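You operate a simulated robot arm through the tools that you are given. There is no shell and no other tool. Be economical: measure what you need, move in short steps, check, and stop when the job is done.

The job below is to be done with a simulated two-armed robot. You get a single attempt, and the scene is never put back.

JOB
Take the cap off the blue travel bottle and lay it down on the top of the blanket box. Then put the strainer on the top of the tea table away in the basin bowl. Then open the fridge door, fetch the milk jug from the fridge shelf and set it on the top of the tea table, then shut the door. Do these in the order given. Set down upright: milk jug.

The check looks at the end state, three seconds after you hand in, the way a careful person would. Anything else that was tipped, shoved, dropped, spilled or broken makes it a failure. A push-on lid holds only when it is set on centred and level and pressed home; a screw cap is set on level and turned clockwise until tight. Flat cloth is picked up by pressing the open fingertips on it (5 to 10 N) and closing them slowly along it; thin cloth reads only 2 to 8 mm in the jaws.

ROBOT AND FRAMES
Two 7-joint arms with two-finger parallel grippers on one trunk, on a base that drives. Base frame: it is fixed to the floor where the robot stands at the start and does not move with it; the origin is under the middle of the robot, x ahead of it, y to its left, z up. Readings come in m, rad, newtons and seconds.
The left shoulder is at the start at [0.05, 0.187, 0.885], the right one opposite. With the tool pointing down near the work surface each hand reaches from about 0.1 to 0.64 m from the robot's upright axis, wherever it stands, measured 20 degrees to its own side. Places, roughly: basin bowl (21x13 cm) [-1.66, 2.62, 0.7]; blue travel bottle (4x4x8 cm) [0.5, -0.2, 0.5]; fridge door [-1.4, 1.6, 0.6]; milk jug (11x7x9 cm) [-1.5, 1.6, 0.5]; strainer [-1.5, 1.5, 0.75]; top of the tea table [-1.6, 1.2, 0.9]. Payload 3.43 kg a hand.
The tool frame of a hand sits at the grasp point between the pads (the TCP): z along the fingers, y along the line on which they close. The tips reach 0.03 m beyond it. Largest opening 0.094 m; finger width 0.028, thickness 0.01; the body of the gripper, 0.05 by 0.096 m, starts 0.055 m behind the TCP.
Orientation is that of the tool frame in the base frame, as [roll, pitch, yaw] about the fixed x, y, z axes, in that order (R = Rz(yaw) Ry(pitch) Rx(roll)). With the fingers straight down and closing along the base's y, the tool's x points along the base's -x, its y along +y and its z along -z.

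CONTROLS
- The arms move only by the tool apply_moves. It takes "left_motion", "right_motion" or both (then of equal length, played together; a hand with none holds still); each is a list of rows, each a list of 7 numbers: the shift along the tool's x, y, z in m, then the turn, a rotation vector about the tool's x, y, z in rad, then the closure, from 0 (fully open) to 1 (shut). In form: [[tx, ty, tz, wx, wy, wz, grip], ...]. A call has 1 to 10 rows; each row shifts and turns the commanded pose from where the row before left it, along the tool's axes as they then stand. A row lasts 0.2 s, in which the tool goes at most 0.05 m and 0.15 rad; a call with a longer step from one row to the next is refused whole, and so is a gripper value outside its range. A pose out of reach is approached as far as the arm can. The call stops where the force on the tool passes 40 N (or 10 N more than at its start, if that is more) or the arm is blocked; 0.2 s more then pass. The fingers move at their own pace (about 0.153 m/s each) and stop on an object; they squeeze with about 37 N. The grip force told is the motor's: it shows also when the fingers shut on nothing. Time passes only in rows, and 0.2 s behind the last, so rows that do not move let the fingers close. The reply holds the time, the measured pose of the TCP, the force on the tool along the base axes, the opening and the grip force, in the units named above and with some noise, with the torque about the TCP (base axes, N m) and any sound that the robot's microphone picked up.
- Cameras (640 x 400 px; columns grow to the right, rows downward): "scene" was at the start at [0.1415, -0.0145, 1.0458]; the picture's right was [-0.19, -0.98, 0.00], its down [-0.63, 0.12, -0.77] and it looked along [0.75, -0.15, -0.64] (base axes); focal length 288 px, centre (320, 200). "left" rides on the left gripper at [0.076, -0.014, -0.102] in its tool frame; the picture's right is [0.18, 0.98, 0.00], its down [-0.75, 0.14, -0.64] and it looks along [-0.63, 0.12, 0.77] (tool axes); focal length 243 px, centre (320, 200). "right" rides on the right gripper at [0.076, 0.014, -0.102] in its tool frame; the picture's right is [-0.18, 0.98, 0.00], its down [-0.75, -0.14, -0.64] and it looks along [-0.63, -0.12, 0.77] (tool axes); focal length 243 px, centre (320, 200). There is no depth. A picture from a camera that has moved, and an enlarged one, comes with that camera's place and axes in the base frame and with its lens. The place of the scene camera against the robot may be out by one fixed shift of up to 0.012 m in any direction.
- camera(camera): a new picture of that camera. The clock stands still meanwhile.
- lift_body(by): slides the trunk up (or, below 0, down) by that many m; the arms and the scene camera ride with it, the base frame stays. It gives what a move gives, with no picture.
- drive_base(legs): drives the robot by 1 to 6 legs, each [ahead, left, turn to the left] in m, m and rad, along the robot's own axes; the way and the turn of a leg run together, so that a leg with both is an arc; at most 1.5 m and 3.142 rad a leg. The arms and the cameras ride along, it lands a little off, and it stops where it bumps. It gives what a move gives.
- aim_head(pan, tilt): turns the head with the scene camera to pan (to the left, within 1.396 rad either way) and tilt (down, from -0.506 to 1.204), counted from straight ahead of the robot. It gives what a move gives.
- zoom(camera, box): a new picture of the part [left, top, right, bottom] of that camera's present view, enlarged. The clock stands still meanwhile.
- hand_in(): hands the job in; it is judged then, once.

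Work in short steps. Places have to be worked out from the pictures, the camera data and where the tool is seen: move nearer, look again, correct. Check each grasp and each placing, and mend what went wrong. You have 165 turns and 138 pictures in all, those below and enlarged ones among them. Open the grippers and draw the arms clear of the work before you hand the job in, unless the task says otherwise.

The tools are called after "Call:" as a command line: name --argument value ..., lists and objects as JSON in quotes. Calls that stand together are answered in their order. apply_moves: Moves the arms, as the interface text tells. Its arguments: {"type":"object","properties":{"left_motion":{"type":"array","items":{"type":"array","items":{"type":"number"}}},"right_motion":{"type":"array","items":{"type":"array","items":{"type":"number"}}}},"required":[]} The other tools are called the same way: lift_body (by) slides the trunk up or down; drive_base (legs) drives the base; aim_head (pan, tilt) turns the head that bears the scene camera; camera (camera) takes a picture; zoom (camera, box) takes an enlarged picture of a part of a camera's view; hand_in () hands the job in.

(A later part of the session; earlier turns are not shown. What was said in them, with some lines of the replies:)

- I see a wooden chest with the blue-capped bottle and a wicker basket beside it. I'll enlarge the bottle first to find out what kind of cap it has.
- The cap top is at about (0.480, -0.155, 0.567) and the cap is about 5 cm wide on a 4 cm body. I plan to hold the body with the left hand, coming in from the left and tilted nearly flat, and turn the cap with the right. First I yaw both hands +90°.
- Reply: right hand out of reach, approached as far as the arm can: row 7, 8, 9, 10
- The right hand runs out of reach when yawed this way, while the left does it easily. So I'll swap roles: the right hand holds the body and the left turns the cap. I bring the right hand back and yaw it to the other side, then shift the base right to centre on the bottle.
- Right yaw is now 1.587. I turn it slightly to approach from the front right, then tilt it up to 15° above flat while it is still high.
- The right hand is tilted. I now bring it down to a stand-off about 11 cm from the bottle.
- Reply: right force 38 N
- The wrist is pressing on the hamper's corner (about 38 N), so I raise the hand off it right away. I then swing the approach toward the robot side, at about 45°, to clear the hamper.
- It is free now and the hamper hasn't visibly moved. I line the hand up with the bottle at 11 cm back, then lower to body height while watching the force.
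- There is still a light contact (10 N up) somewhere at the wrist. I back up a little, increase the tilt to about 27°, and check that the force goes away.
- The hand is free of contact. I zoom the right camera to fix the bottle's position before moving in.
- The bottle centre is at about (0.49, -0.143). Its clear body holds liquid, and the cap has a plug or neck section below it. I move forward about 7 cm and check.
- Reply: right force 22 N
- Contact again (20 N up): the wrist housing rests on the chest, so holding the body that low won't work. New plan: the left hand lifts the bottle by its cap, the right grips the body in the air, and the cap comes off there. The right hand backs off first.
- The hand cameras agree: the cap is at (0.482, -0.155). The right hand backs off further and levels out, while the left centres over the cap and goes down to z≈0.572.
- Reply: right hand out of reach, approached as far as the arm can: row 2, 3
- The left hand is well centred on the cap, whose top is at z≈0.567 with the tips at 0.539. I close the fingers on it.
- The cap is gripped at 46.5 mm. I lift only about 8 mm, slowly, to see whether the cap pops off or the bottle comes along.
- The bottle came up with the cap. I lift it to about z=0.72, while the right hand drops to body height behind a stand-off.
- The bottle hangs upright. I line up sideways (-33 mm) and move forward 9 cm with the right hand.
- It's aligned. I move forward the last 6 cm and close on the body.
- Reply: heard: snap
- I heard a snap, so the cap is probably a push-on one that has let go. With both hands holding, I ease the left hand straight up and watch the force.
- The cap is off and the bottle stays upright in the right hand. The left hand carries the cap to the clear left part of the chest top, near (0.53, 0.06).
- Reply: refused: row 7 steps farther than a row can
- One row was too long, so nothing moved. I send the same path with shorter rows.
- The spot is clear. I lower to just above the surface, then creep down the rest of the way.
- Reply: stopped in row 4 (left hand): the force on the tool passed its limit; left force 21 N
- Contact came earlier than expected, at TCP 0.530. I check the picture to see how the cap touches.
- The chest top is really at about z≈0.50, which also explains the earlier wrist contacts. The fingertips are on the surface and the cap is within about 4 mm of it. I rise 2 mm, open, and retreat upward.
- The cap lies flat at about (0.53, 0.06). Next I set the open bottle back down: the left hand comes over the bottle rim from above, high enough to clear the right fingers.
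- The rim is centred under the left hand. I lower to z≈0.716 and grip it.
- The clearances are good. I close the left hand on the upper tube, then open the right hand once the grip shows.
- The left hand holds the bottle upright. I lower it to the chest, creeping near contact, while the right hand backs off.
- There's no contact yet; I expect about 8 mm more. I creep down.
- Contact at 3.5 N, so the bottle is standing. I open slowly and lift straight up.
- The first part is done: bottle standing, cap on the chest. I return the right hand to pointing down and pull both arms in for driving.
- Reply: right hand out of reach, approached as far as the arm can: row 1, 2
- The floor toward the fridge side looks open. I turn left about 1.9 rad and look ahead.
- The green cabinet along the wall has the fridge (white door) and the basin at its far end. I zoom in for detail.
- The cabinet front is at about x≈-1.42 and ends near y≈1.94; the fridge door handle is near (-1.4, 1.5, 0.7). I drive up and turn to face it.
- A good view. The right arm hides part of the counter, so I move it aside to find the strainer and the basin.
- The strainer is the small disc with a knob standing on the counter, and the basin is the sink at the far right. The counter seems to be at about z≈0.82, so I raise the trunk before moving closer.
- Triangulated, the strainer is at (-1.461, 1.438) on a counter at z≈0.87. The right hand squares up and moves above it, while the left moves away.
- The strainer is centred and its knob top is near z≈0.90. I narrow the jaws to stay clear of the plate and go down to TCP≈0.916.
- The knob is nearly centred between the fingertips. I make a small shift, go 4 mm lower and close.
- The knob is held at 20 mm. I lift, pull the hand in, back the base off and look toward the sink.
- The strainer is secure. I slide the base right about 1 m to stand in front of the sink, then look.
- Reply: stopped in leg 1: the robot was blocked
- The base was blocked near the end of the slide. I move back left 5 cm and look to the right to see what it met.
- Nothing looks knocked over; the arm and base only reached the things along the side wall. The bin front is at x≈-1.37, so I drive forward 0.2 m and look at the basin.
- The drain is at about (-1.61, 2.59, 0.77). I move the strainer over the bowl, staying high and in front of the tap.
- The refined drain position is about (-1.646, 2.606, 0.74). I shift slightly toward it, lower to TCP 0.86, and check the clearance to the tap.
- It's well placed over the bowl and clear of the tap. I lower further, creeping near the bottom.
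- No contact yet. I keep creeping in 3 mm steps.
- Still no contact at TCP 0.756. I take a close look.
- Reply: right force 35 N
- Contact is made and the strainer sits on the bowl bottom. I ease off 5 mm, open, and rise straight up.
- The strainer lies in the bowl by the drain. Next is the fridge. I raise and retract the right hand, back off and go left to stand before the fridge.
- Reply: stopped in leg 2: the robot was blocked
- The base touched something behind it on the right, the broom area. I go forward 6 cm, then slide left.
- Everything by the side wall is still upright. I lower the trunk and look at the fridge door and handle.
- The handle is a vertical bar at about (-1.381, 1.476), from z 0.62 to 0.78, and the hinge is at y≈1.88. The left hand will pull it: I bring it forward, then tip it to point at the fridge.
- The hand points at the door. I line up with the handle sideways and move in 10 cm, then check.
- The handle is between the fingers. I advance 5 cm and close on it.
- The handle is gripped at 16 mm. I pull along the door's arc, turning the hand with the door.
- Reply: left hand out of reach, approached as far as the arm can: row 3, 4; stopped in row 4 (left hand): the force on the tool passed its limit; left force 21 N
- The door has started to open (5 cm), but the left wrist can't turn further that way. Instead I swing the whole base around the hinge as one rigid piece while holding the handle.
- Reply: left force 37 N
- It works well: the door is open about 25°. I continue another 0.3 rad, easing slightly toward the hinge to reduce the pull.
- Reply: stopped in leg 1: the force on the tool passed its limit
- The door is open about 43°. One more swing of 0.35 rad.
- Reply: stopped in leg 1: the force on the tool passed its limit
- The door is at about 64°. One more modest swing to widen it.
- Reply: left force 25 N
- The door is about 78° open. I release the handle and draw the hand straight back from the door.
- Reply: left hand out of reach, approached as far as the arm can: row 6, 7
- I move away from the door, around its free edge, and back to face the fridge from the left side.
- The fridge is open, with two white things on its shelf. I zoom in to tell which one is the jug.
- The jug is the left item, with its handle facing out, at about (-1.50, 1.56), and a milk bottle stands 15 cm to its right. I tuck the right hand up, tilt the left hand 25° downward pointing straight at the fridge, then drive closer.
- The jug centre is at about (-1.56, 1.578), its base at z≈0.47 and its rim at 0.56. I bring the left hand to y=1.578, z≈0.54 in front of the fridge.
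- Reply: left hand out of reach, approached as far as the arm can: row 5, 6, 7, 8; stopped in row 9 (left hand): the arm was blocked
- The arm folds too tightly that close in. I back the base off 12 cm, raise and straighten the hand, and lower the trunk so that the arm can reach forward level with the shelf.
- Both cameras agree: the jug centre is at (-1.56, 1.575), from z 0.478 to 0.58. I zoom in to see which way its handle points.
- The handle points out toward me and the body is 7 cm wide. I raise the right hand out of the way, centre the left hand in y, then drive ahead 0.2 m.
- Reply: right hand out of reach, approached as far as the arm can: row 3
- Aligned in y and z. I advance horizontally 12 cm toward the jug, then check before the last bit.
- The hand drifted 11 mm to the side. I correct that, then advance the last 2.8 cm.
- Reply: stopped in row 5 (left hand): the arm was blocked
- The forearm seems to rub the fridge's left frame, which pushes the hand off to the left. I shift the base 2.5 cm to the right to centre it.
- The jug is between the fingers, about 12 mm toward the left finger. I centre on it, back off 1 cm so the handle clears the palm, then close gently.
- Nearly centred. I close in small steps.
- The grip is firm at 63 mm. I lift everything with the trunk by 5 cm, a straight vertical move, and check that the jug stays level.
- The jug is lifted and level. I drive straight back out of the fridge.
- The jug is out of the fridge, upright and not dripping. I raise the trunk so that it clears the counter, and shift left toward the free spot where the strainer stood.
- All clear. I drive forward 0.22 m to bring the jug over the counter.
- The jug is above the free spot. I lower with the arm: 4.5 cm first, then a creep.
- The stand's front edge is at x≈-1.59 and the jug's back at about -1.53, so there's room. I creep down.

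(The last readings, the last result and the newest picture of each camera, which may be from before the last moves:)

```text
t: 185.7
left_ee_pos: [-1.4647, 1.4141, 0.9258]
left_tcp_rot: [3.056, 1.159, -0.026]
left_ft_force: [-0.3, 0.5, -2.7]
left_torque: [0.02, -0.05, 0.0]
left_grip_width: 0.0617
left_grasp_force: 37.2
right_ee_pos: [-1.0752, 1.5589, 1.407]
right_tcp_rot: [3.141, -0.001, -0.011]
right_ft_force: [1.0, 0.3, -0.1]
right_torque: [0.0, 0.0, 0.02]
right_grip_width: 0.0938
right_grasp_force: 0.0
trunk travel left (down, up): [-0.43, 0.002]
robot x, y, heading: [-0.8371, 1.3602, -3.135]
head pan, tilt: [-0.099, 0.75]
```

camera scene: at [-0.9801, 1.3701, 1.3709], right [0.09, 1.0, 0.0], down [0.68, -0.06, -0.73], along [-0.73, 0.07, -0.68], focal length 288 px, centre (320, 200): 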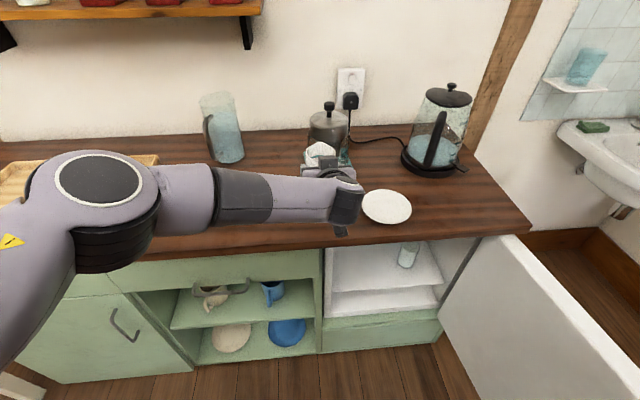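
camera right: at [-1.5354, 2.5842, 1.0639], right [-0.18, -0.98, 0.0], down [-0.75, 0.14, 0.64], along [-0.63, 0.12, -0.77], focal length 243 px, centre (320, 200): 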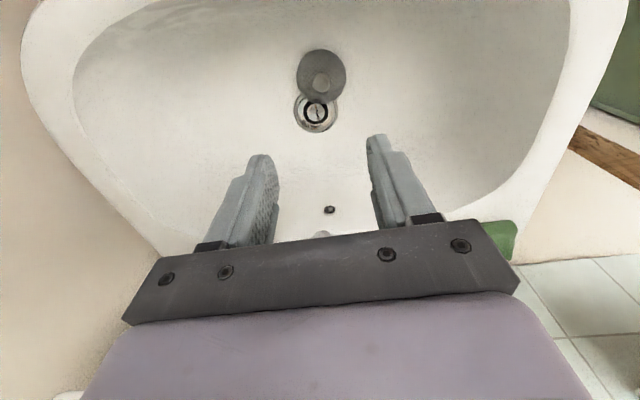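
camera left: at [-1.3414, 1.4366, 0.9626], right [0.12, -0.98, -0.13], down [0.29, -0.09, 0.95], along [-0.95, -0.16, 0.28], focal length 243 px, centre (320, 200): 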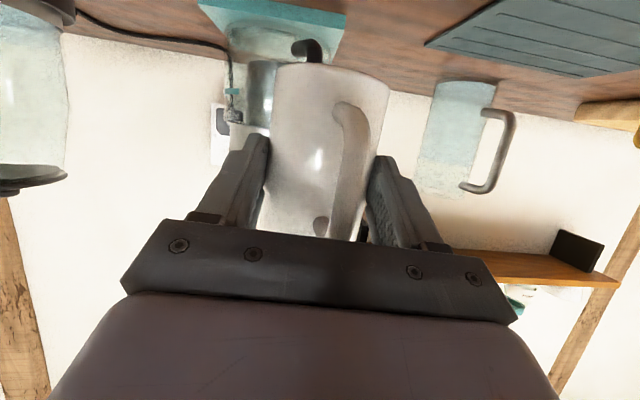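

The force still shows only the jug's weight (-2.7 N). I keep creeping down.

Call:
apply_moves --left_motion '[[0.0018, 0, 0.0008, 0, 0, 0, 1], [0.0018, 0, 0.0008, 0, 0, 0, 1], [0.0018, 0, 0.0008, 0, 0, 0, 1], [0, 0, 0, 0, 0, 0, 1]]'

Call:
camera --camera "left"

```text
t: 186.7
left_ee_pos: [-1.4656, 1.4142, 0.92]
left_tcp_rot: [3.056, 1.157, -0.026]
left_ft_force: [0.2, 0.2, -2.4]
left_torque: [0.0, -0.04, 0.0]
left_grip_width: 0.0613
left_grasp_force: 37.2
right_ee_pos: [-1.0755, 1.5588, 1.4063]
right_tcp_rot: [3.14, 0.0, -0.01]
right_ft_force: [-0.1, 0.7, 1.1]
right_torque: [0.0, 0.03, -0.02]
right_grip_width: 0.0938
right_grasp_force: 0.1
trunk travel left (down, up): [-0.43, 0.002]
robot x, y, heading: [-0.8404, 1.3635, -3.134]
head pan, tilt: [-0.099, 0.75]
```

```text
28 pictures are left
camera left: at [-1.341, 1.434, 0.8923], right [0.12, -0.98, -0.14], down [0.29, -0.09, 0.95], along [-0.95, -0.16, 0.28], focal length 243 px, centre (320, 200)
```

left: 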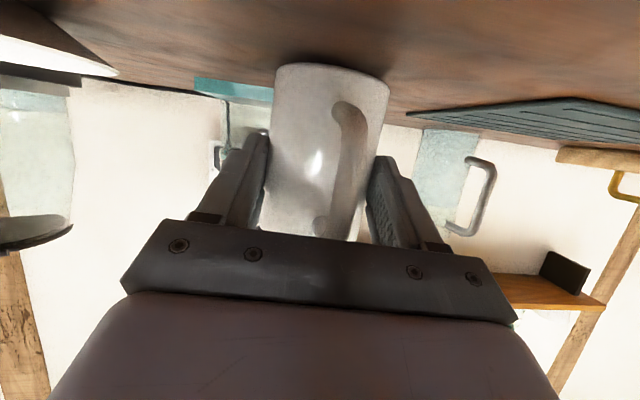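

It's close to the surface now. I creep a few more millimetres.

Call:
apply_moves --left_motion '[[0.0018, 0, 0.0008, 0, 0, 0, 1], [0.0018, 0, 0.0008, 0, 0, 0, 1], [0.0018, 0, 0.0008, 0, 0, 0, 1], [0, 0, 0, 0, 0, 0, 1]]'

```text
t: 187.7
left_ee_pos: [-1.4654, 1.4139, 0.9174]
left_tcp_rot: [3.055, 1.167, -0.028]
left_ft_force: [2.4, -0.8, 13.0]
left_torque: [0.39, 0.13, -0.08]
left_grip_width: 0.0615
left_grasp_force: 36.7
right_ee_pos: [-1.0714, 1.5587, 1.4082]
right_tcp_rot: [3.139, 0.003, -0.009]
right_ft_force: [-0.8, -0.1, 0.8]
right_torque: [0.0, 0.02, 0.01]
right_grip_width: 0.0939
right_grasp_force: 0.0
trunk travel left (down, up): [-0.43, 0.002]
robot x, y, heading: [-0.8445, 1.3572, -3.136]
head pan, tilt: [-0.099, 0.75]
```

Contact: the jug is down (13 N). I ease up 2 mm, open gradually, and then withdraw straight back toward me.

Call:
apply_moves --left_motion '[[-0.0014, 0, -0.0006, 0, 0, 0, 1], [0, 0, 0, 0, 0, 0, 0.34], [0, 0, 0, 0, 0, 0, 0.28], [0, 0, 0, 0, 0, 0, 0.2], [0, 0, 0, 0, 0, 0, 0.1], [0, 0, 0, 0, 0, 0, 0], [0, 0, 0, 0, 0, 0, 0]]'

Call:
camera --camera "left"

```text
t: 189.3
left_ee_pos: [-1.4652, 1.4139, 0.9161]
left_tcp_rot: [3.057, 1.158, -0.028]
left_ft_force: [-0.3, -0.1, 0.2]
left_torque: [0.0, 0.0, 0.0]
left_grip_width: 0.0937
left_grasp_force: 0.1
right_ee_pos: [-1.0748, 1.5592, 1.4073]
right_tcp_rot: [3.14, -0.001, -0.01]
right_ft_force: [-1.1, -1.3, -0.9]
right_torque: [0.01, 0.01, -0.01]
right_grip_width: 0.0939
right_grasp_force: 0.0
trunk travel left (down, up): [-0.43, 0.002]
robot x, y, heading: [-0.8378, 1.3628, -3.135]
head pan, tilt: [-0.099, 0.75]
```

```text
27 pictures are left
camera left: at [-1.3409, 1.4341, 0.8884], right [0.12, -0.98, -0.14], down [0.29, -0.09, 0.95], along [-0.95, -0.16, 0.28], focal length 243 px, centre (320, 200)
```

left: 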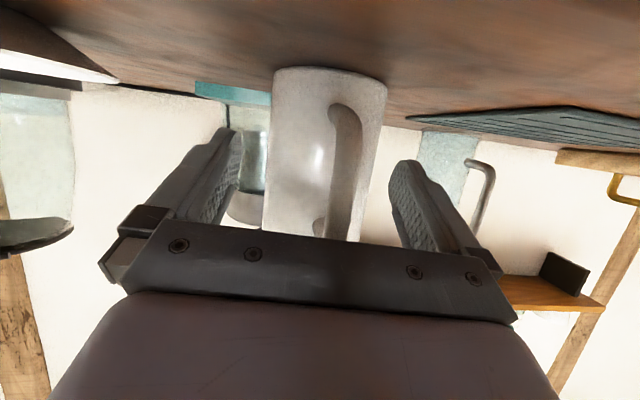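

The jug stands free between the open fingers. I back the base straight out and check.

Call:
drive_base --legs '[[-0.3, 0, 0]]'

Call:
aim_head --pan -0.2 --tilt 0.65

Call:
camera --camera "scene"

```text
t: 191.3
left_ee_pos: [-1.1637, 1.4145, 0.9168]
left_tcp_rot: [3.057, 1.162, -0.025]
left_ft_force: [0.6, -0.2, -0.3]
left_torque: [0.04, -0.02, 0.0]
left_grip_width: 0.0941
left_grasp_force: 0.2
right_ee_pos: [-0.7733, 1.5606, 1.4076]
right_tcp_rot: [3.14, -0.001, -0.008]
right_ft_force: [0.0, 0.0, 0.4]
right_torque: [-0.01, 0.03, -0.03]
right_grip_width: 0.0935
right_grasp_force: 0.1
trunk travel left (down, up): [-0.43, 0.002]
robot x, y, heading: [-0.5396, 1.3648, -3.124]
head pan, tilt: [-0.099, 0.75]
```

```text
t: 192.0
left_ee_pos: [-1.1648, 1.4152, 0.9158]
left_tcp_rot: [3.057, 1.158, -0.026]
left_ft_force: [-0.8, 0.3, 0.2]
left_torque: [-0.02, -0.02, -0.02]
left_grip_width: 0.094
left_grasp_force: 0.1
right_ee_pos: [-0.7752, 1.56, 1.4073]
right_tcp_rot: [3.139, 0.0, -0.008]
right_ft_force: [-0.2, -0.7, 0.6]
right_torque: [0.0, 0.05, 0.01]
right_grip_width: 0.0941
right_grasp_force: 0.0
trunk travel left (down, up): [-0.43, 0.002]
robot x, y, heading: [-0.5373, 1.3641, -3.127]
head pan, tilt: [-0.201, 0.649]
```

```text
26 pictures are left
camera scene: at [-0.6816, 1.3816, 1.3796], right [0.19, 0.98, 0.0], down [0.59, -0.11, -0.8], along [-0.78, 0.15, -0.6], focal length 288 px, centre (320, 200)
```

scene: 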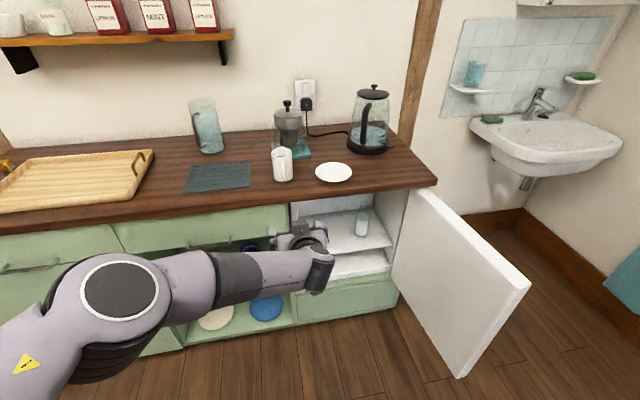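

The jug stands upright on the tea table. To shut the door I'll use the reverse of the opening swing, with the left fist pushing on the door's outer face. First I lower the trunk, then level and retract the left hand.

Call:
lift_body --by -0.38

Call:
apply_moves --left_motion '[[-0.03, 0, -0.012, 0, 0, 0, 0.5], [-0.03, 0, -0.012, 0, 0, 0, 1], [-0.03, 0, -0.012, 0, -0.14, 0, 1], [-0.03, 0, -0.012, 0, -0.14, 0, 1], [-0.03, 0, -0.02, 0, -0.13, 0, 1], [-0.03, 0, -0.03, 0, 0, 0, 1], [0, 0, -0.03, 0, 0, 0, 1], [0, 0, -0.03, 0, 0, 0, 1], [0, 0, -0.02, 0, 0, 0, 1]]'

```text
t: 195.7
left_ee_pos: [-1.165, 1.4155, 0.5369]
left_tcp_rot: [3.058, 1.159, -0.025]
left_ft_force: [-0.5, 0.3, -0.1]
left_torque: [0.02, 0.03, -0.01]
left_grip_width: 0.094
left_grasp_force: 0.1
right_ee_pos: [-0.7746, 1.5606, 1.0275]
right_tcp_rot: [3.14, 0.0, -0.008]
right_ft_force: [-0.6, 0.0, 0.1]
right_torque: [0.0, -0.01, 0.02]
right_grip_width: 0.0941
right_grasp_force: 0.0
trunk travel left (down, up): [-0.05, 0.382]
robot x, y, heading: [-0.5406, 1.3639, -3.127]
head pan, tilt: [-0.201, 0.649]
```

```text
t: 197.7
left_ee_pos: [-1.0426, 1.4199, 0.7233]
left_tcp_rot: [1.831, 1.538, -1.236]
left_ft_force: [-0.7, 0.8, -0.4]
left_torque: [0.0, 0.0, 0.0]
left_grip_width: 0.0
left_grasp_force: 32.4
right_ee_pos: [-0.775, 1.5608, 1.0285]
right_tcp_rot: [3.138, 0.001, -0.01]
right_ft_force: [-0.3, 0.3, -0.2]
right_torque: [0.0, -0.04, 0.01]
right_grip_width: 0.0942
right_grasp_force: 0.0
trunk travel left (down, up): [-0.05, 0.382]
robot x, y, heading: [-0.5367, 1.3664, -3.131]
head pan, tilt: [-0.201, 0.649]
```

The fist is formed and retracted to about 0.5 m ahead. I drive the reverse route, turn and slide right, stopping short of the door's outer side.

Call:
apply_moves --left_motion '[[0, 0, -0.02, 0, 0, 0, 1], [0, 0, -0.02, 0, 0, 0, 1], [0, 0, 0, 0, 0, 0, 1]]'

Call:
drive_base --legs '[[0, 0, 1.22], [-0.86, -0.29, 0]]'

Call:
camera --camera "scene"

```text
t: 198.7
left_ee_pos: [-1.0194, 1.4025, 0.7254]
left_tcp_rot: [2.59, 1.545, -0.427]
left_ft_force: [-1.4, 0.0, -0.8]
left_torque: [-0.02, 0.02, 0.03]
left_grip_width: 0.0
left_grasp_force: 33.3
right_ee_pos: [-0.7746, 1.5609, 1.0273]
right_tcp_rot: [3.14, 0.0, -0.009]
right_ft_force: [-0.9, 0.6, 0.0]
right_torque: [0.0, -0.02, 0.01]
right_grip_width: 0.0939
right_grasp_force: 0.0
trunk travel left (down, up): [-0.05, 0.382]
robot x, y, heading: [-0.5404, 1.3606, -3.128]
head pan, tilt: [-0.201, 0.649]
stopped in row 3 (left hand): the arm was blocked; the commanded pose is now the measured one
```

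```text
t: 206.4
left_ee_pos: [-0.7182, 1.8294, 0.7247]
left_tcp_rot: [2.58, 1.545, 0.767]
left_ft_force: [-0.9, -0.3, 0.0]
left_torque: [0.03, -0.02, -0.01]
left_grip_width: 0.0
left_grasp_force: 32.8
right_ee_pos: [-0.7788, 2.1144, 1.0278]
right_tcp_rot: [-3.141, 0.001, 1.196]
right_ft_force: [-0.5, -0.3, -0.4]
right_torque: [-0.04, 0.0, -0.04]
right_grip_width: 0.0938
right_grasp_force: 0.0
trunk travel left (down, up): [-0.05, 0.382]
robot x, y, heading: [-0.5098, 2.2666, -1.924]
head pan, tilt: [-0.201, 0.649]
```

```text
25 pictures are left
camera scene: at [-0.5765, 2.1385, 0.9997], right [-0.85, 0.53, 0.0], down [0.32, 0.51, -0.8], along [-0.42, -0.68, -0.6], focal length 288 px, centre (320, 200)
```

scene: 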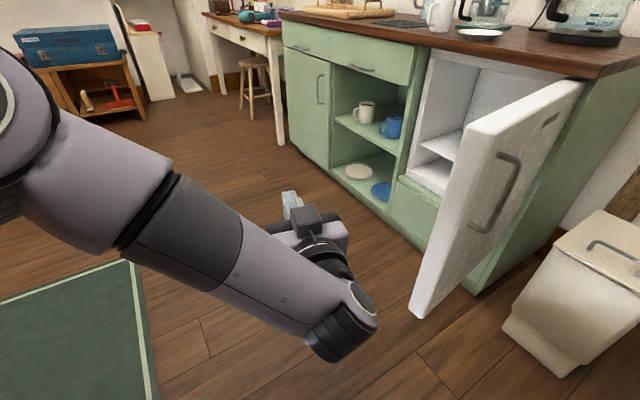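

Now on the outer side. I move right to bring the fist beyond the handle, still clear of the door's face, then look.

Call:
drive_base --legs '[[0.05, -0.375, 0]]'

Call:
camera --camera "scene"

```text
t: 208.3
left_ee_pos: [-0.9738, 1.886, 0.7248]
left_tcp_rot: [2.166, 1.545, 0.392]
left_ft_force: [0.3, -0.3, 0.3]
left_torque: [-0.01, 0.03, -0.04]
left_grip_width: 0.0
left_grasp_force: 33.0
right_ee_pos: [-1.0441, 2.1754, 1.0264]
right_tcp_rot: [3.138, 0.001, 1.194]
right_ft_force: [0.2, -0.5, -0.6]
right_torque: [0.01, 0.0, 0.0]
right_grip_width: 0.0942
right_grasp_force: 0.1
trunk travel left (down, up): [-0.05, 0.382]
robot x, y, heading: [-0.7756, 2.3271, -1.93]
head pan, tilt: [-0.201, 0.649]
stopped in leg 1: the force on the tool passed its limit (the readings are from after the stop); the commanded pose is now the measured one
```

```text
24 pictures are left
camera scene: at [-0.8414, 2.1994, 0.9996], right [-0.85, 0.53, 0.0], down [0.32, 0.51, -0.8], along [-0.42, -0.68, -0.6], focal length 288 px, centre (320, 200)
```

scene: 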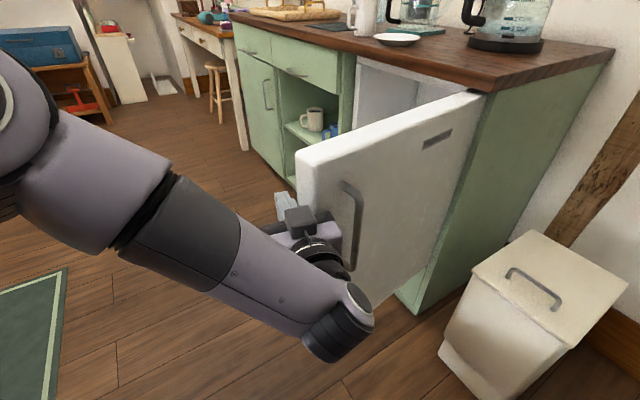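

The door is now at about 95° and its handle reached the hand first. The right hand hangs on the outer side already, so I'll use that: close it, tilt the fingertips forward 30°, and lower it in front of the door's face.

Call:
apply_moves --right_motion '[[0, 0, 0, 0, -0.125, 0, 1], [0, 0, 0, 0, -0.125, 0, 1], [0, 0, 0, 0, -0.125, 0, 1], [0, 0, 0, 0, -0.125, 0, 1], [0.0153, 0, 0.0281, 0, 0, 0, 1], [0.0153, 0, 0.0281, 0, 0, 0, 1], [0.0153, 0, 0.0281, 0, 0, 0, 1], [0.0153, 0, 0.0281, 0, 0, 0, 1], [0.0153, 0, 0.0281, 0, 0, 0, 1], [0.0153, 0, 0.0281, 0, 0, 0, 1]]'

Call:
apply_moves --right_motion '[[0.0153, 0, 0.0281, 0, 0, 0, 1], [0.0153, 0, 0.0281, 0, 0, 0, 1], [0.0153, 0, 0.0281, 0, 0, 0, 1], [0.0153, 0, 0.0281, 0, 0, 0, 1], [-0.0263, 0, 0.0144, 0, 0, 0, 1], [-0.0263, 0, 0.0144, 0, 0, 0, 1], [-0.0263, 0, 0.0144, 0, 0, 0, 1], [-0.0263, 0, 0.0144, 0, 0, 0, 1]]'

Call:
camera --camera "scene"

Call:
camera --camera "right"

```text
t: 210.3
left_ee_pos: [-0.9731, 1.8873, 0.7253]
left_tcp_rot: [2.166, 1.546, 0.391]
left_ft_force: [-0.1, 0.0, 0.5]
left_torque: [0.0, -0.02, 0.0]
left_grip_width: 0.0
left_grasp_force: 32.8
right_ee_pos: [-1.0436, 2.1744, 0.8748]
right_tcp_rot: [3.119, 0.491, 1.184]
right_ft_force: [-8.9, 4.0, 15.2]
right_torque: [1.14, -1.37, 1.2]
right_grip_width: 0.0
right_grasp_force: 32.8
right hand out of reach, approached as far as the arm can: row 10
trunk travel left (down, up): [-0.05, 0.382]
robot x, y, heading: [-0.7737, 2.324, -1.924]
head pan, tilt: [-0.201, 0.649]
stopped in row 10 (right hand): the force on the tool passed its limit (the readings are from after the stop); the commanded pose is now the measured one
```

```text
t: 210.6
left_ee_pos: [-0.9747, 1.8871, 0.7248]
left_tcp_rot: [2.168, 1.545, 0.395]
left_ft_force: [-0.3, -0.2, -0.3]
left_torque: [-0.01, -0.01, 0.01]
left_grip_width: 0.0001
left_grasp_force: 33.2
right_ee_pos: [-1.0428, 2.1752, 0.874]
right_tcp_rot: [3.108, 0.489, 1.181]
right_ft_force: [-5.3, 2.5, 8.1]
right_torque: [0.64, -0.81, 0.69]
right_grip_width: 0.0001
right_grasp_force: 32.7
right hand out of reach, approached as far as the arm can: row 1
trunk travel left (down, up): [-0.05, 0.382]
robot x, y, heading: [-0.7782, 2.3241, -1.927]
head pan, tilt: [-0.201, 0.649]
stopped in row 1 (right hand): the force on the tool passed its limit (the readings are from after the stop); the commanded pose is now the measured one
```

```text
23 pictures are left
camera scene: at [-0.8413, 2.1994, 0.9997], right [-0.85, 0.53, 0.0], down [0.32, 0.51, -0.8], along [-0.42, -0.68, -0.6], focal length 288 px, centre (320, 200)
```

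scene: 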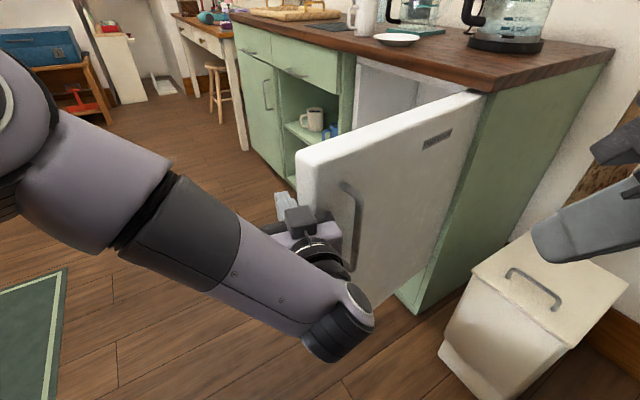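

```text
22 pictures are left
camera right: at [-0.9889, 2.2777, 0.9296], right [0.85, -0.51, 0.12], down [-0.29, -0.28, 0.92], along [-0.43, -0.81, -0.38], focal length 243 px, centre (320, 200)
```

right: 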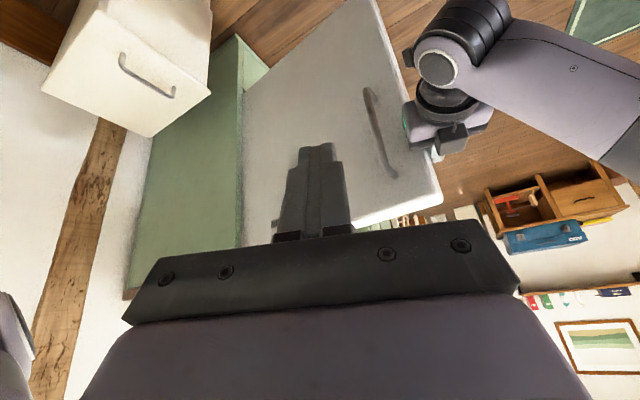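

The right arm was folded too tightly. I first reach forward 10 cm, then lower the fingertips in front of the door face.

Call:
apply_moves --right_motion '[[-0.022, 0, 0.012, 0, 0, 0, 1], [-0.022, 0, 0.012, 0, 0, 0, 1], [-0.022, 0, 0.012, 0, 0, 0, 1], [-0.022, 0, 0.012, 0, 0, 0, 1], [0.0144, 0, 0.0264, 0, 0, 0, 1], [0.0144, 0, 0.0264, 0, 0, 0, 1], [0.0144, 0, 0.0264, 0, 0, 0, 1], [0.0144, 0, 0.0264, 0, 0, 0, 1], [0.0144, 0, 0.0264, 0, 0, 0, 1]]'

Call:
camera --camera "right"

```text
t: 212.6
left_ee_pos: [-0.9735, 1.8872, 0.7269]
left_tcp_rot: [2.167, 1.547, 0.395]
left_ft_force: [-0.8, -0.3, 1.0]
left_torque: [0.02, 0.02, 0.02]
left_grip_width: 0.0001
left_grasp_force: 33.5
right_ee_pos: [-1.0762, 2.0702, 0.7252]
right_tcp_rot: [3.107, 0.489, 1.178]
right_ft_force: [0.1, -0.4, -0.3]
right_torque: [0.01, -0.03, -0.01]
right_grip_width: 0.0
right_grasp_force: 32.9
right hand out of reach, approached as far as the arm can: row 9
trunk travel left (down, up): [-0.05, 0.382]
robot x, y, heading: [-0.7733, 2.326, -1.923]
head pan, tilt: [-0.201, 0.649]
```

```text
21 pictures are left
camera right: at [-1.0225, 2.1737, 0.7807], right [0.85, -0.51, 0.12], down [-0.29, -0.28, 0.92], along [-0.44, -0.81, -0.38], focal length 243 px, centre (320, 200)
```

right: 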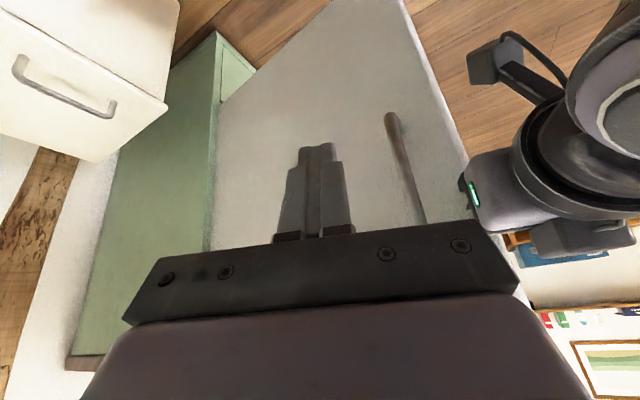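

The right fist faces the door between hinge and handle. I shift it slightly away from the handle, then swing the base back around the hinge so it pushes the door shut.

Call:
apply_moves --right_motion '[[0, -0.018, 0, 0, 0, 0, 1], [0, -0.018, 0, 0, 0, 0, 1]]'

Call:
drive_base --legs '[[0.155, 0.24, -0.35]]'

Call:
camera --camera "scene"

```text
t: 213.2
left_ee_pos: [-0.972, 1.8868, 0.7258]
left_tcp_rot: [2.168, 1.548, 0.394]
left_ft_force: [-0.1, 1.2, 0.0]
left_torque: [0.02, 0.02, -0.02]
left_grip_width: 0.0
left_grasp_force: 32.5
right_ee_pos: [-1.11, 2.078, 0.7282]
right_tcp_rot: [3.106, 0.487, 1.18]
right_ft_force: [0.6, -0.5, 0.4]
right_torque: [0.0, 0.01, -0.02]
right_grip_width: 0.0
right_grasp_force: 33.3
right hand out of reach, approached as far as the arm can: row 1
trunk travel left (down, up): [-0.05, 0.382]
robot x, y, heading: [-0.7753, 2.3259, -1.925]
head pan, tilt: [-0.201, 0.649]
```

```text
t: 215.2
left_ee_pos: [-0.9845, 1.7293, 0.7239]
left_tcp_rot: [2.164, 1.546, 0.04]
left_ft_force: [-0.9, -0.3, 0.2]
left_torque: [-0.01, -0.03, -0.01]
left_grip_width: 0.0
left_grasp_force: 32.9
right_ee_pos: [-1.0469, 1.9536, 0.727]
right_tcp_rot: [3.106, 0.488, 0.83]
right_ft_force: [1.1, -0.4, 0.0]
right_torque: [0.0, 0.01, -0.01]
right_grip_width: 0.0
right_grasp_force: 33.0
trunk travel left (down, up): [-0.05, 0.382]
robot x, y, heading: [-0.6471, 2.0776, -2.277]
head pan, tilt: [-0.201, 0.649]
```

```text
20 pictures are left
camera scene: at [-0.7526, 1.9765, 0.9997], right [-0.62, 0.79, 0.0], down [0.48, 0.37, -0.8], along [-0.63, -0.49, -0.6], focal length 288 px, centre (320, 200)
```

scene: 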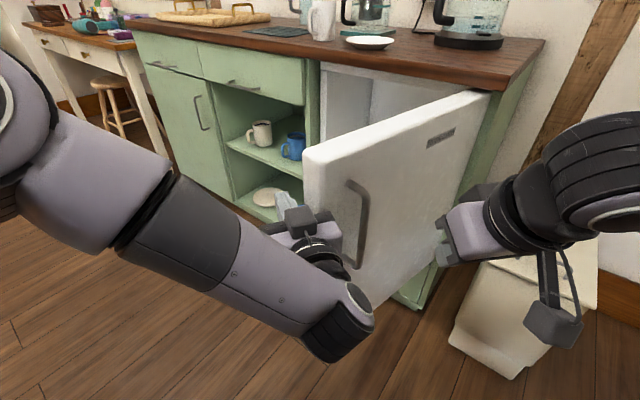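

It's working: the door is closing and the fist stays on its face. I swing further.

Call:
drive_base --legs '[[0.16, 0.228, -0.35]]'

Call:
camera --camera "scene"

```text
t: 217.1
left_ee_pos: [-1.0587, 1.5899, 0.7248]
left_tcp_rot: [2.166, 1.546, -0.307]
left_ft_force: [-0.3, 0.2, 0.3]
left_torque: [0.0, -0.01, 0.01]
left_grip_width: 0.0
left_grasp_force: 33.5
right_ee_pos: [-1.0405, 1.824, 0.7266]
right_tcp_rot: [3.107, 0.487, 0.479]
right_ft_force: [-0.1, 0.5, -0.2]
right_torque: [0.01, 0.03, 0.03]
right_grip_width: 0.0
right_grasp_force: 33.3
trunk travel left (down, up): [-0.05, 0.382]
robot x, y, heading: [-0.6215, 1.7981, -2.627]
head pan, tilt: [-0.201, 0.649]
```

```text
19 pictures are left
camera scene: at [-0.7577, 1.7425, 0.9997], right [-0.31, 0.95, 0.0], down [0.58, 0.19, -0.8], along [-0.76, -0.25, -0.6], focal length 288 px, centre (320, 200)
```

scene: 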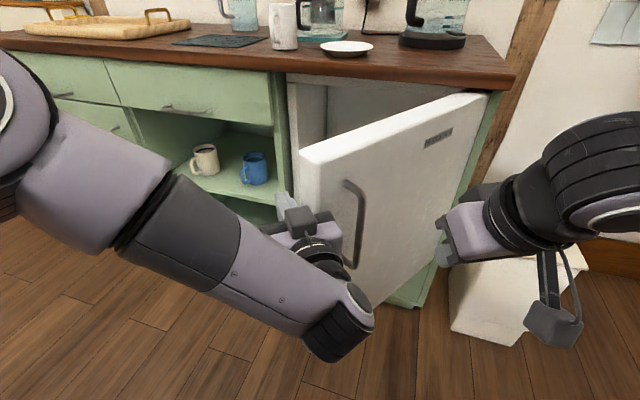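

The door is at about 55°. One more swing, then I'll pull the left hand out of the way for the last part.

Call:
drive_base --legs '[[0.16, 0.226, -0.35]]'

Call:
camera --camera "scene"

```text
t: 219.1
left_ee_pos: [-1.1798, 1.4865, 0.725]
left_tcp_rot: [2.175, 1.545, -0.648]
left_ft_force: [2.8, -3.5, -1.0]
left_torque: [0.03, 0.02, -0.04]
left_grip_width: 0.0
left_grasp_force: 33.1
right_ee_pos: [-1.0812, 1.7005, 0.7268]
right_tcp_rot: [3.107, 0.488, 0.13]
right_ft_force: [-0.2, 0.0, 0.5]
right_torque: [0.0, -0.01, -0.02]
right_grip_width: 0.0003
right_grasp_force: 33.5
trunk travel left (down, up): [-0.05, 0.382]
robot x, y, heading: [-0.6968, 1.529, -2.976]
head pan, tilt: [-0.201, 0.649]
```

```text
18 pictures are left
camera scene: at [-0.8441, 1.5277, 0.9996], right [0.04, 1.0, 0.0], down [0.6, -0.02, -0.8], along [-0.8, 0.03, -0.6], focal length 288 px, centre (320, 200)
```

scene: 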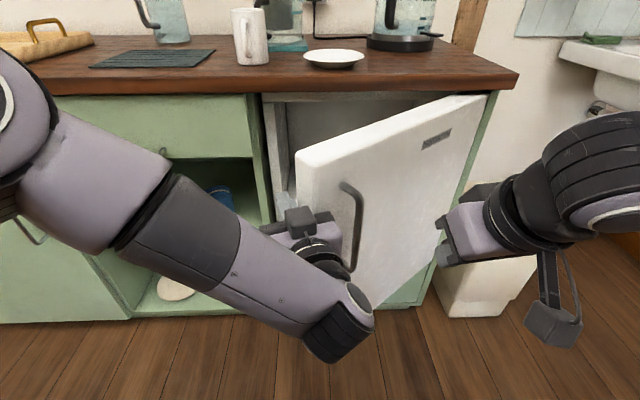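

The door is at about 38°. I back off, square up, and aim the left fist at the middle of the door's face.

Call:
drive_base --legs '[[-0.16, 0, 0], [0, -0.06, -0.166]]'

Call:
camera --camera "scene"

```text
t: 221.2
left_ee_pos: [-1.0283, 1.6527, 0.7252]
left_tcp_rot: [2.171, 1.543, -0.819]
left_ft_force: [-0.3, 0.0, 0.8]
left_torque: [0.02, 0.02, -0.02]
left_grip_width: 0.0001
left_grasp_force: 33.1
right_ee_pos: [-0.8975, 1.8473, 0.7253]
right_tcp_rot: [3.106, 0.485, -0.036]
right_ft_force: [0.0, 0.5, 0.4]
right_torque: [0.03, 0.03, -0.02]
right_grip_width: 0.0
right_grasp_force: 32.8
trunk travel left (down, up): [-0.05, 0.382]
robot x, y, heading: [-0.5456, 1.6197, 3.141]
head pan, tilt: [-0.201, 0.649]
```

```text
17 pictures are left
camera scene: at [-0.6915, 1.6375, 0.9997], right [0.2, 0.98, 0.0], down [0.59, -0.12, -0.8], along [-0.78, 0.16, -0.6], focal length 288 px, centre (320, 200)
```

scene: 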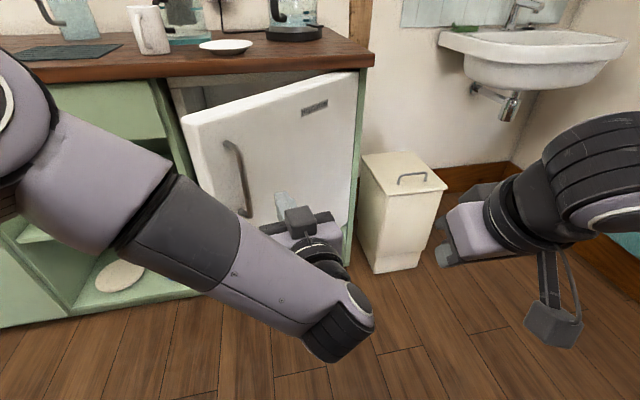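

The fist faces the door to the right of the handle. I push forward 0.28 m.

Call:
drive_base --legs '[[0.29, 0, 0]]'

Call:
camera --camera "scene"

```text
t: 223.2
left_ee_pos: [-1.3177, 1.6525, 0.7254]
left_tcp_rot: [2.162, 1.545, -0.825]
left_ft_force: [0.6, 0.2, -0.1]
left_torque: [0.0, 0.01, -0.01]
left_grip_width: 0.0
left_grasp_force: 32.8
right_ee_pos: [-1.187, 1.8459, 0.7271]
right_tcp_rot: [3.105, 0.486, -0.036]
right_ft_force: [-0.1, -0.1, 0.0]
right_torque: [0.0, 0.02, 0.01]
right_grip_width: 0.0
right_grasp_force: 33.0
trunk travel left (down, up): [-0.05, 0.382]
robot x, y, heading: [-0.8369, 1.6162, -3.14]
head pan, tilt: [-0.201, 0.649]
```

```text
16 pictures are left
camera scene: at [-0.9804, 1.6372, 0.9997], right [0.2, 0.98, 0.0], down [0.59, -0.12, -0.8], along [-0.78, 0.16, -0.6], focal length 288 px, centre (320, 200)
```

scene: 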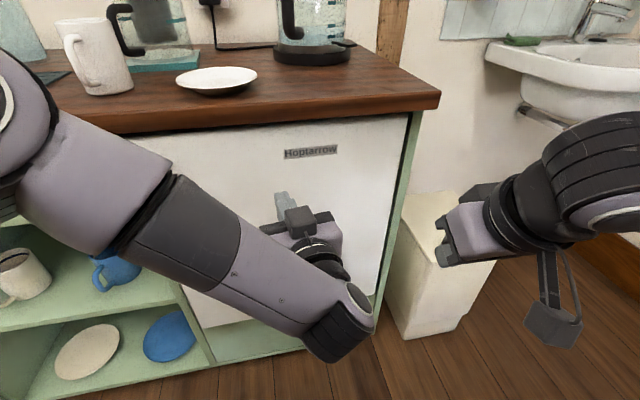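

Nearly shut. I push the last few centimetres until I feel resistance.

Call:
drive_base --legs '[[0.08, 0, 0]]'

```text
t: 224.2
left_ee_pos: [-1.3714, 1.6508, 0.7258]
left_tcp_rot: [2.187, 1.545, -0.799]
left_ft_force: [8.5, -0.5, 3.2]
left_torque: [0.0, 0.17, -0.02]
left_grip_width: 0.0002
left_grasp_force: 33.6
right_ee_pos: [-1.2459, 1.8454, 0.7275]
right_tcp_rot: [3.106, 0.487, -0.037]
right_ft_force: [0.2, 0.1, 0.2]
right_torque: [-0.02, -0.02, 0.0]
right_grip_width: 0.0
right_grasp_force: 32.9
trunk travel left (down, up): [-0.05, 0.382]
robot x, y, heading: [-0.8926, 1.6165, -3.139]
head pan, tilt: [-0.201, 0.649]
stopped in leg 1: the force on the tool passed its limit (the readings are from after the stop); the commanded pose is now the measured one
```

Resistance passed 40 N, so the door is against its frame. I back away and look at the whole scene.

Call:
drive_base --legs '[[-0.4, 0, 0]]'

Call:
aim_head --pan -0.1 --tilt 0.5

Call:
camera --camera "scene"

```text
t: 226.7
left_ee_pos: [-0.9714, 1.6509, 0.724]
left_tcp_rot: [2.216, 1.543, -0.767]
left_ft_force: [-0.6, 0.5, -0.4]
left_torque: [0.02, -0.01, 0.01]
left_grip_width: 0.0
left_grasp_force: 33.1
right_ee_pos: [-0.8464, 1.8456, 0.7266]
right_tcp_rot: [3.109, 0.487, -0.034]
right_ft_force: [0.1, 0.2, 0.0]
right_torque: [0.03, 0.01, -0.04]
right_grip_width: 0.0
right_grasp_force: 32.7
trunk travel left (down, up): [-0.05, 0.382]
robot x, y, heading: [-0.499, 1.6197, -3.139]
head pan, tilt: [-0.201, 0.649]
```

```text
t: 227.4
left_ee_pos: [-0.9714, 1.651, 0.7252]
left_tcp_rot: [2.222, 1.544, -0.762]
left_ft_force: [0.4, -0.5, 0.4]
left_torque: [0.03, 0.02, 0.03]
left_grip_width: 0.0
left_grasp_force: 33.4
right_ee_pos: [-0.848, 1.8469, 0.727]
right_tcp_rot: [3.106, 0.486, -0.032]
right_ft_force: [0.4, 0.5, -0.6]
right_torque: [0.01, -0.02, -0.02]
right_grip_width: 0.0
right_grasp_force: 33.1
trunk travel left (down, up): [-0.05, 0.382]
robot x, y, heading: [-0.492, 1.621, -3.14]
head pan, tilt: [-0.099, 0.499]
```

```text
15 pictures are left
camera scene: at [-0.6449, 1.6295, 1.013], right [0.1, 1.0, 0.0], down [0.48, -0.05, -0.88], along [-0.87, 0.08, -0.48], focal length 288 px, centre (320, 200)
```

scene: 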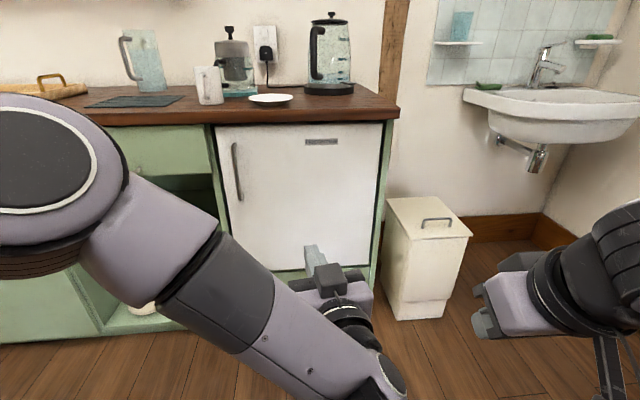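

The door is shut. I zoom in on the jug and the counter to confirm it's upright.

Call:
zoom --camera "scene" --box '[80, 10, 400, 210]'

Call:
apply_moves --left_motion '[[0, 0, 0, 0, 0, 0, 0.5], [0, 0, 0, 0, 0, 0, 0], [0, 0, 0, 0, 0, 0, 0]]' --right_motion '[[0, 0, 0, 0, 0, 0, 0.5], [0, 0, 0, 0, 0, 0, 0], [0, 0, 0, 0, 0, 0, 0]]'

```text
2.00 times, centred on (240, 110) of scene
camera zoom: at [-0.6449, 1.6295, 1.013], right [0.1, 1.0, 0.0], down [0.48, -0.05, -0.88], along [-0.87, 0.08, -0.48], focal length 576 px, centre (480, 380)
```

zoom: 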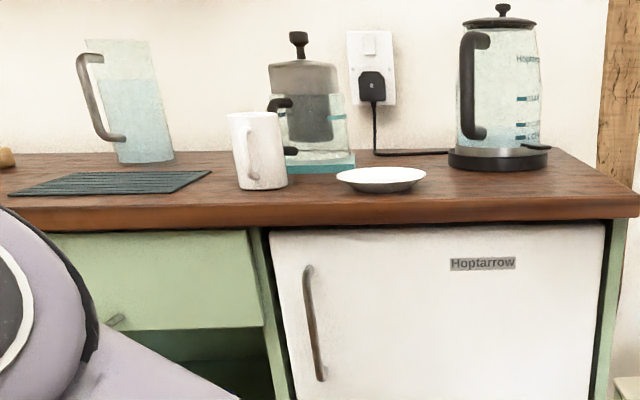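

```text
t: 228.2
left_ee_pos: [-0.9704, 1.6505, 0.7251]
left_tcp_rot: [2.217, 1.544, -0.767]
left_ft_force: [0.1, 0.2, 0.0]
left_torque: [-0.01, -0.01, -0.03]
left_grip_width: 0.094
left_grasp_force: 0.1
right_ee_pos: [-0.8455, 1.8471, 0.7266]
right_tcp_rot: [3.107, 0.488, -0.032]
right_ft_force: [-0.2, 0.2, -0.4]
right_torque: [0.0, 0.03, 0.02]
right_grip_width: 0.094
right_grasp_force: 0.1
trunk travel left (down, up): [-0.05, 0.382]
robot x, y, heading: [-0.4951, 1.6177, -3.14]
head pan, tilt: [-0.099, 0.499]
```

The jug stands upright (its lean in the picture matches the pitcher's, so it's perspective), the door is shut flush, and both grippers are open and clear. I hand in.

Call:
hand_in

```text
The job is handed in.
```

I did all three parts in order and handed the job in; I don't have the check's verdict.

- **Bottle and cap:** the cap came off the blue travel bottle and lies on top of the wooden chest, which I took to be the blanket box. The bottle stands upright beside it.
- **Strainer:** it sits at the bottom of the sink bowl, just in front of the drain.
- **Milk jug and fridge:** the jug stands upright on the tea table and the fridge door is shut. The other bottle is still on the shelf.

**Possible trouble:**
- **Wicker hamper and chest:** early on the right wrist pressed on the hamper's corner (about 38 N), then lightly on the chest. Neither visibly moved.
- **Brooms by the sink wall:** the base was blocked twice there. In a later picture the brooms and the ironing board were still upright.
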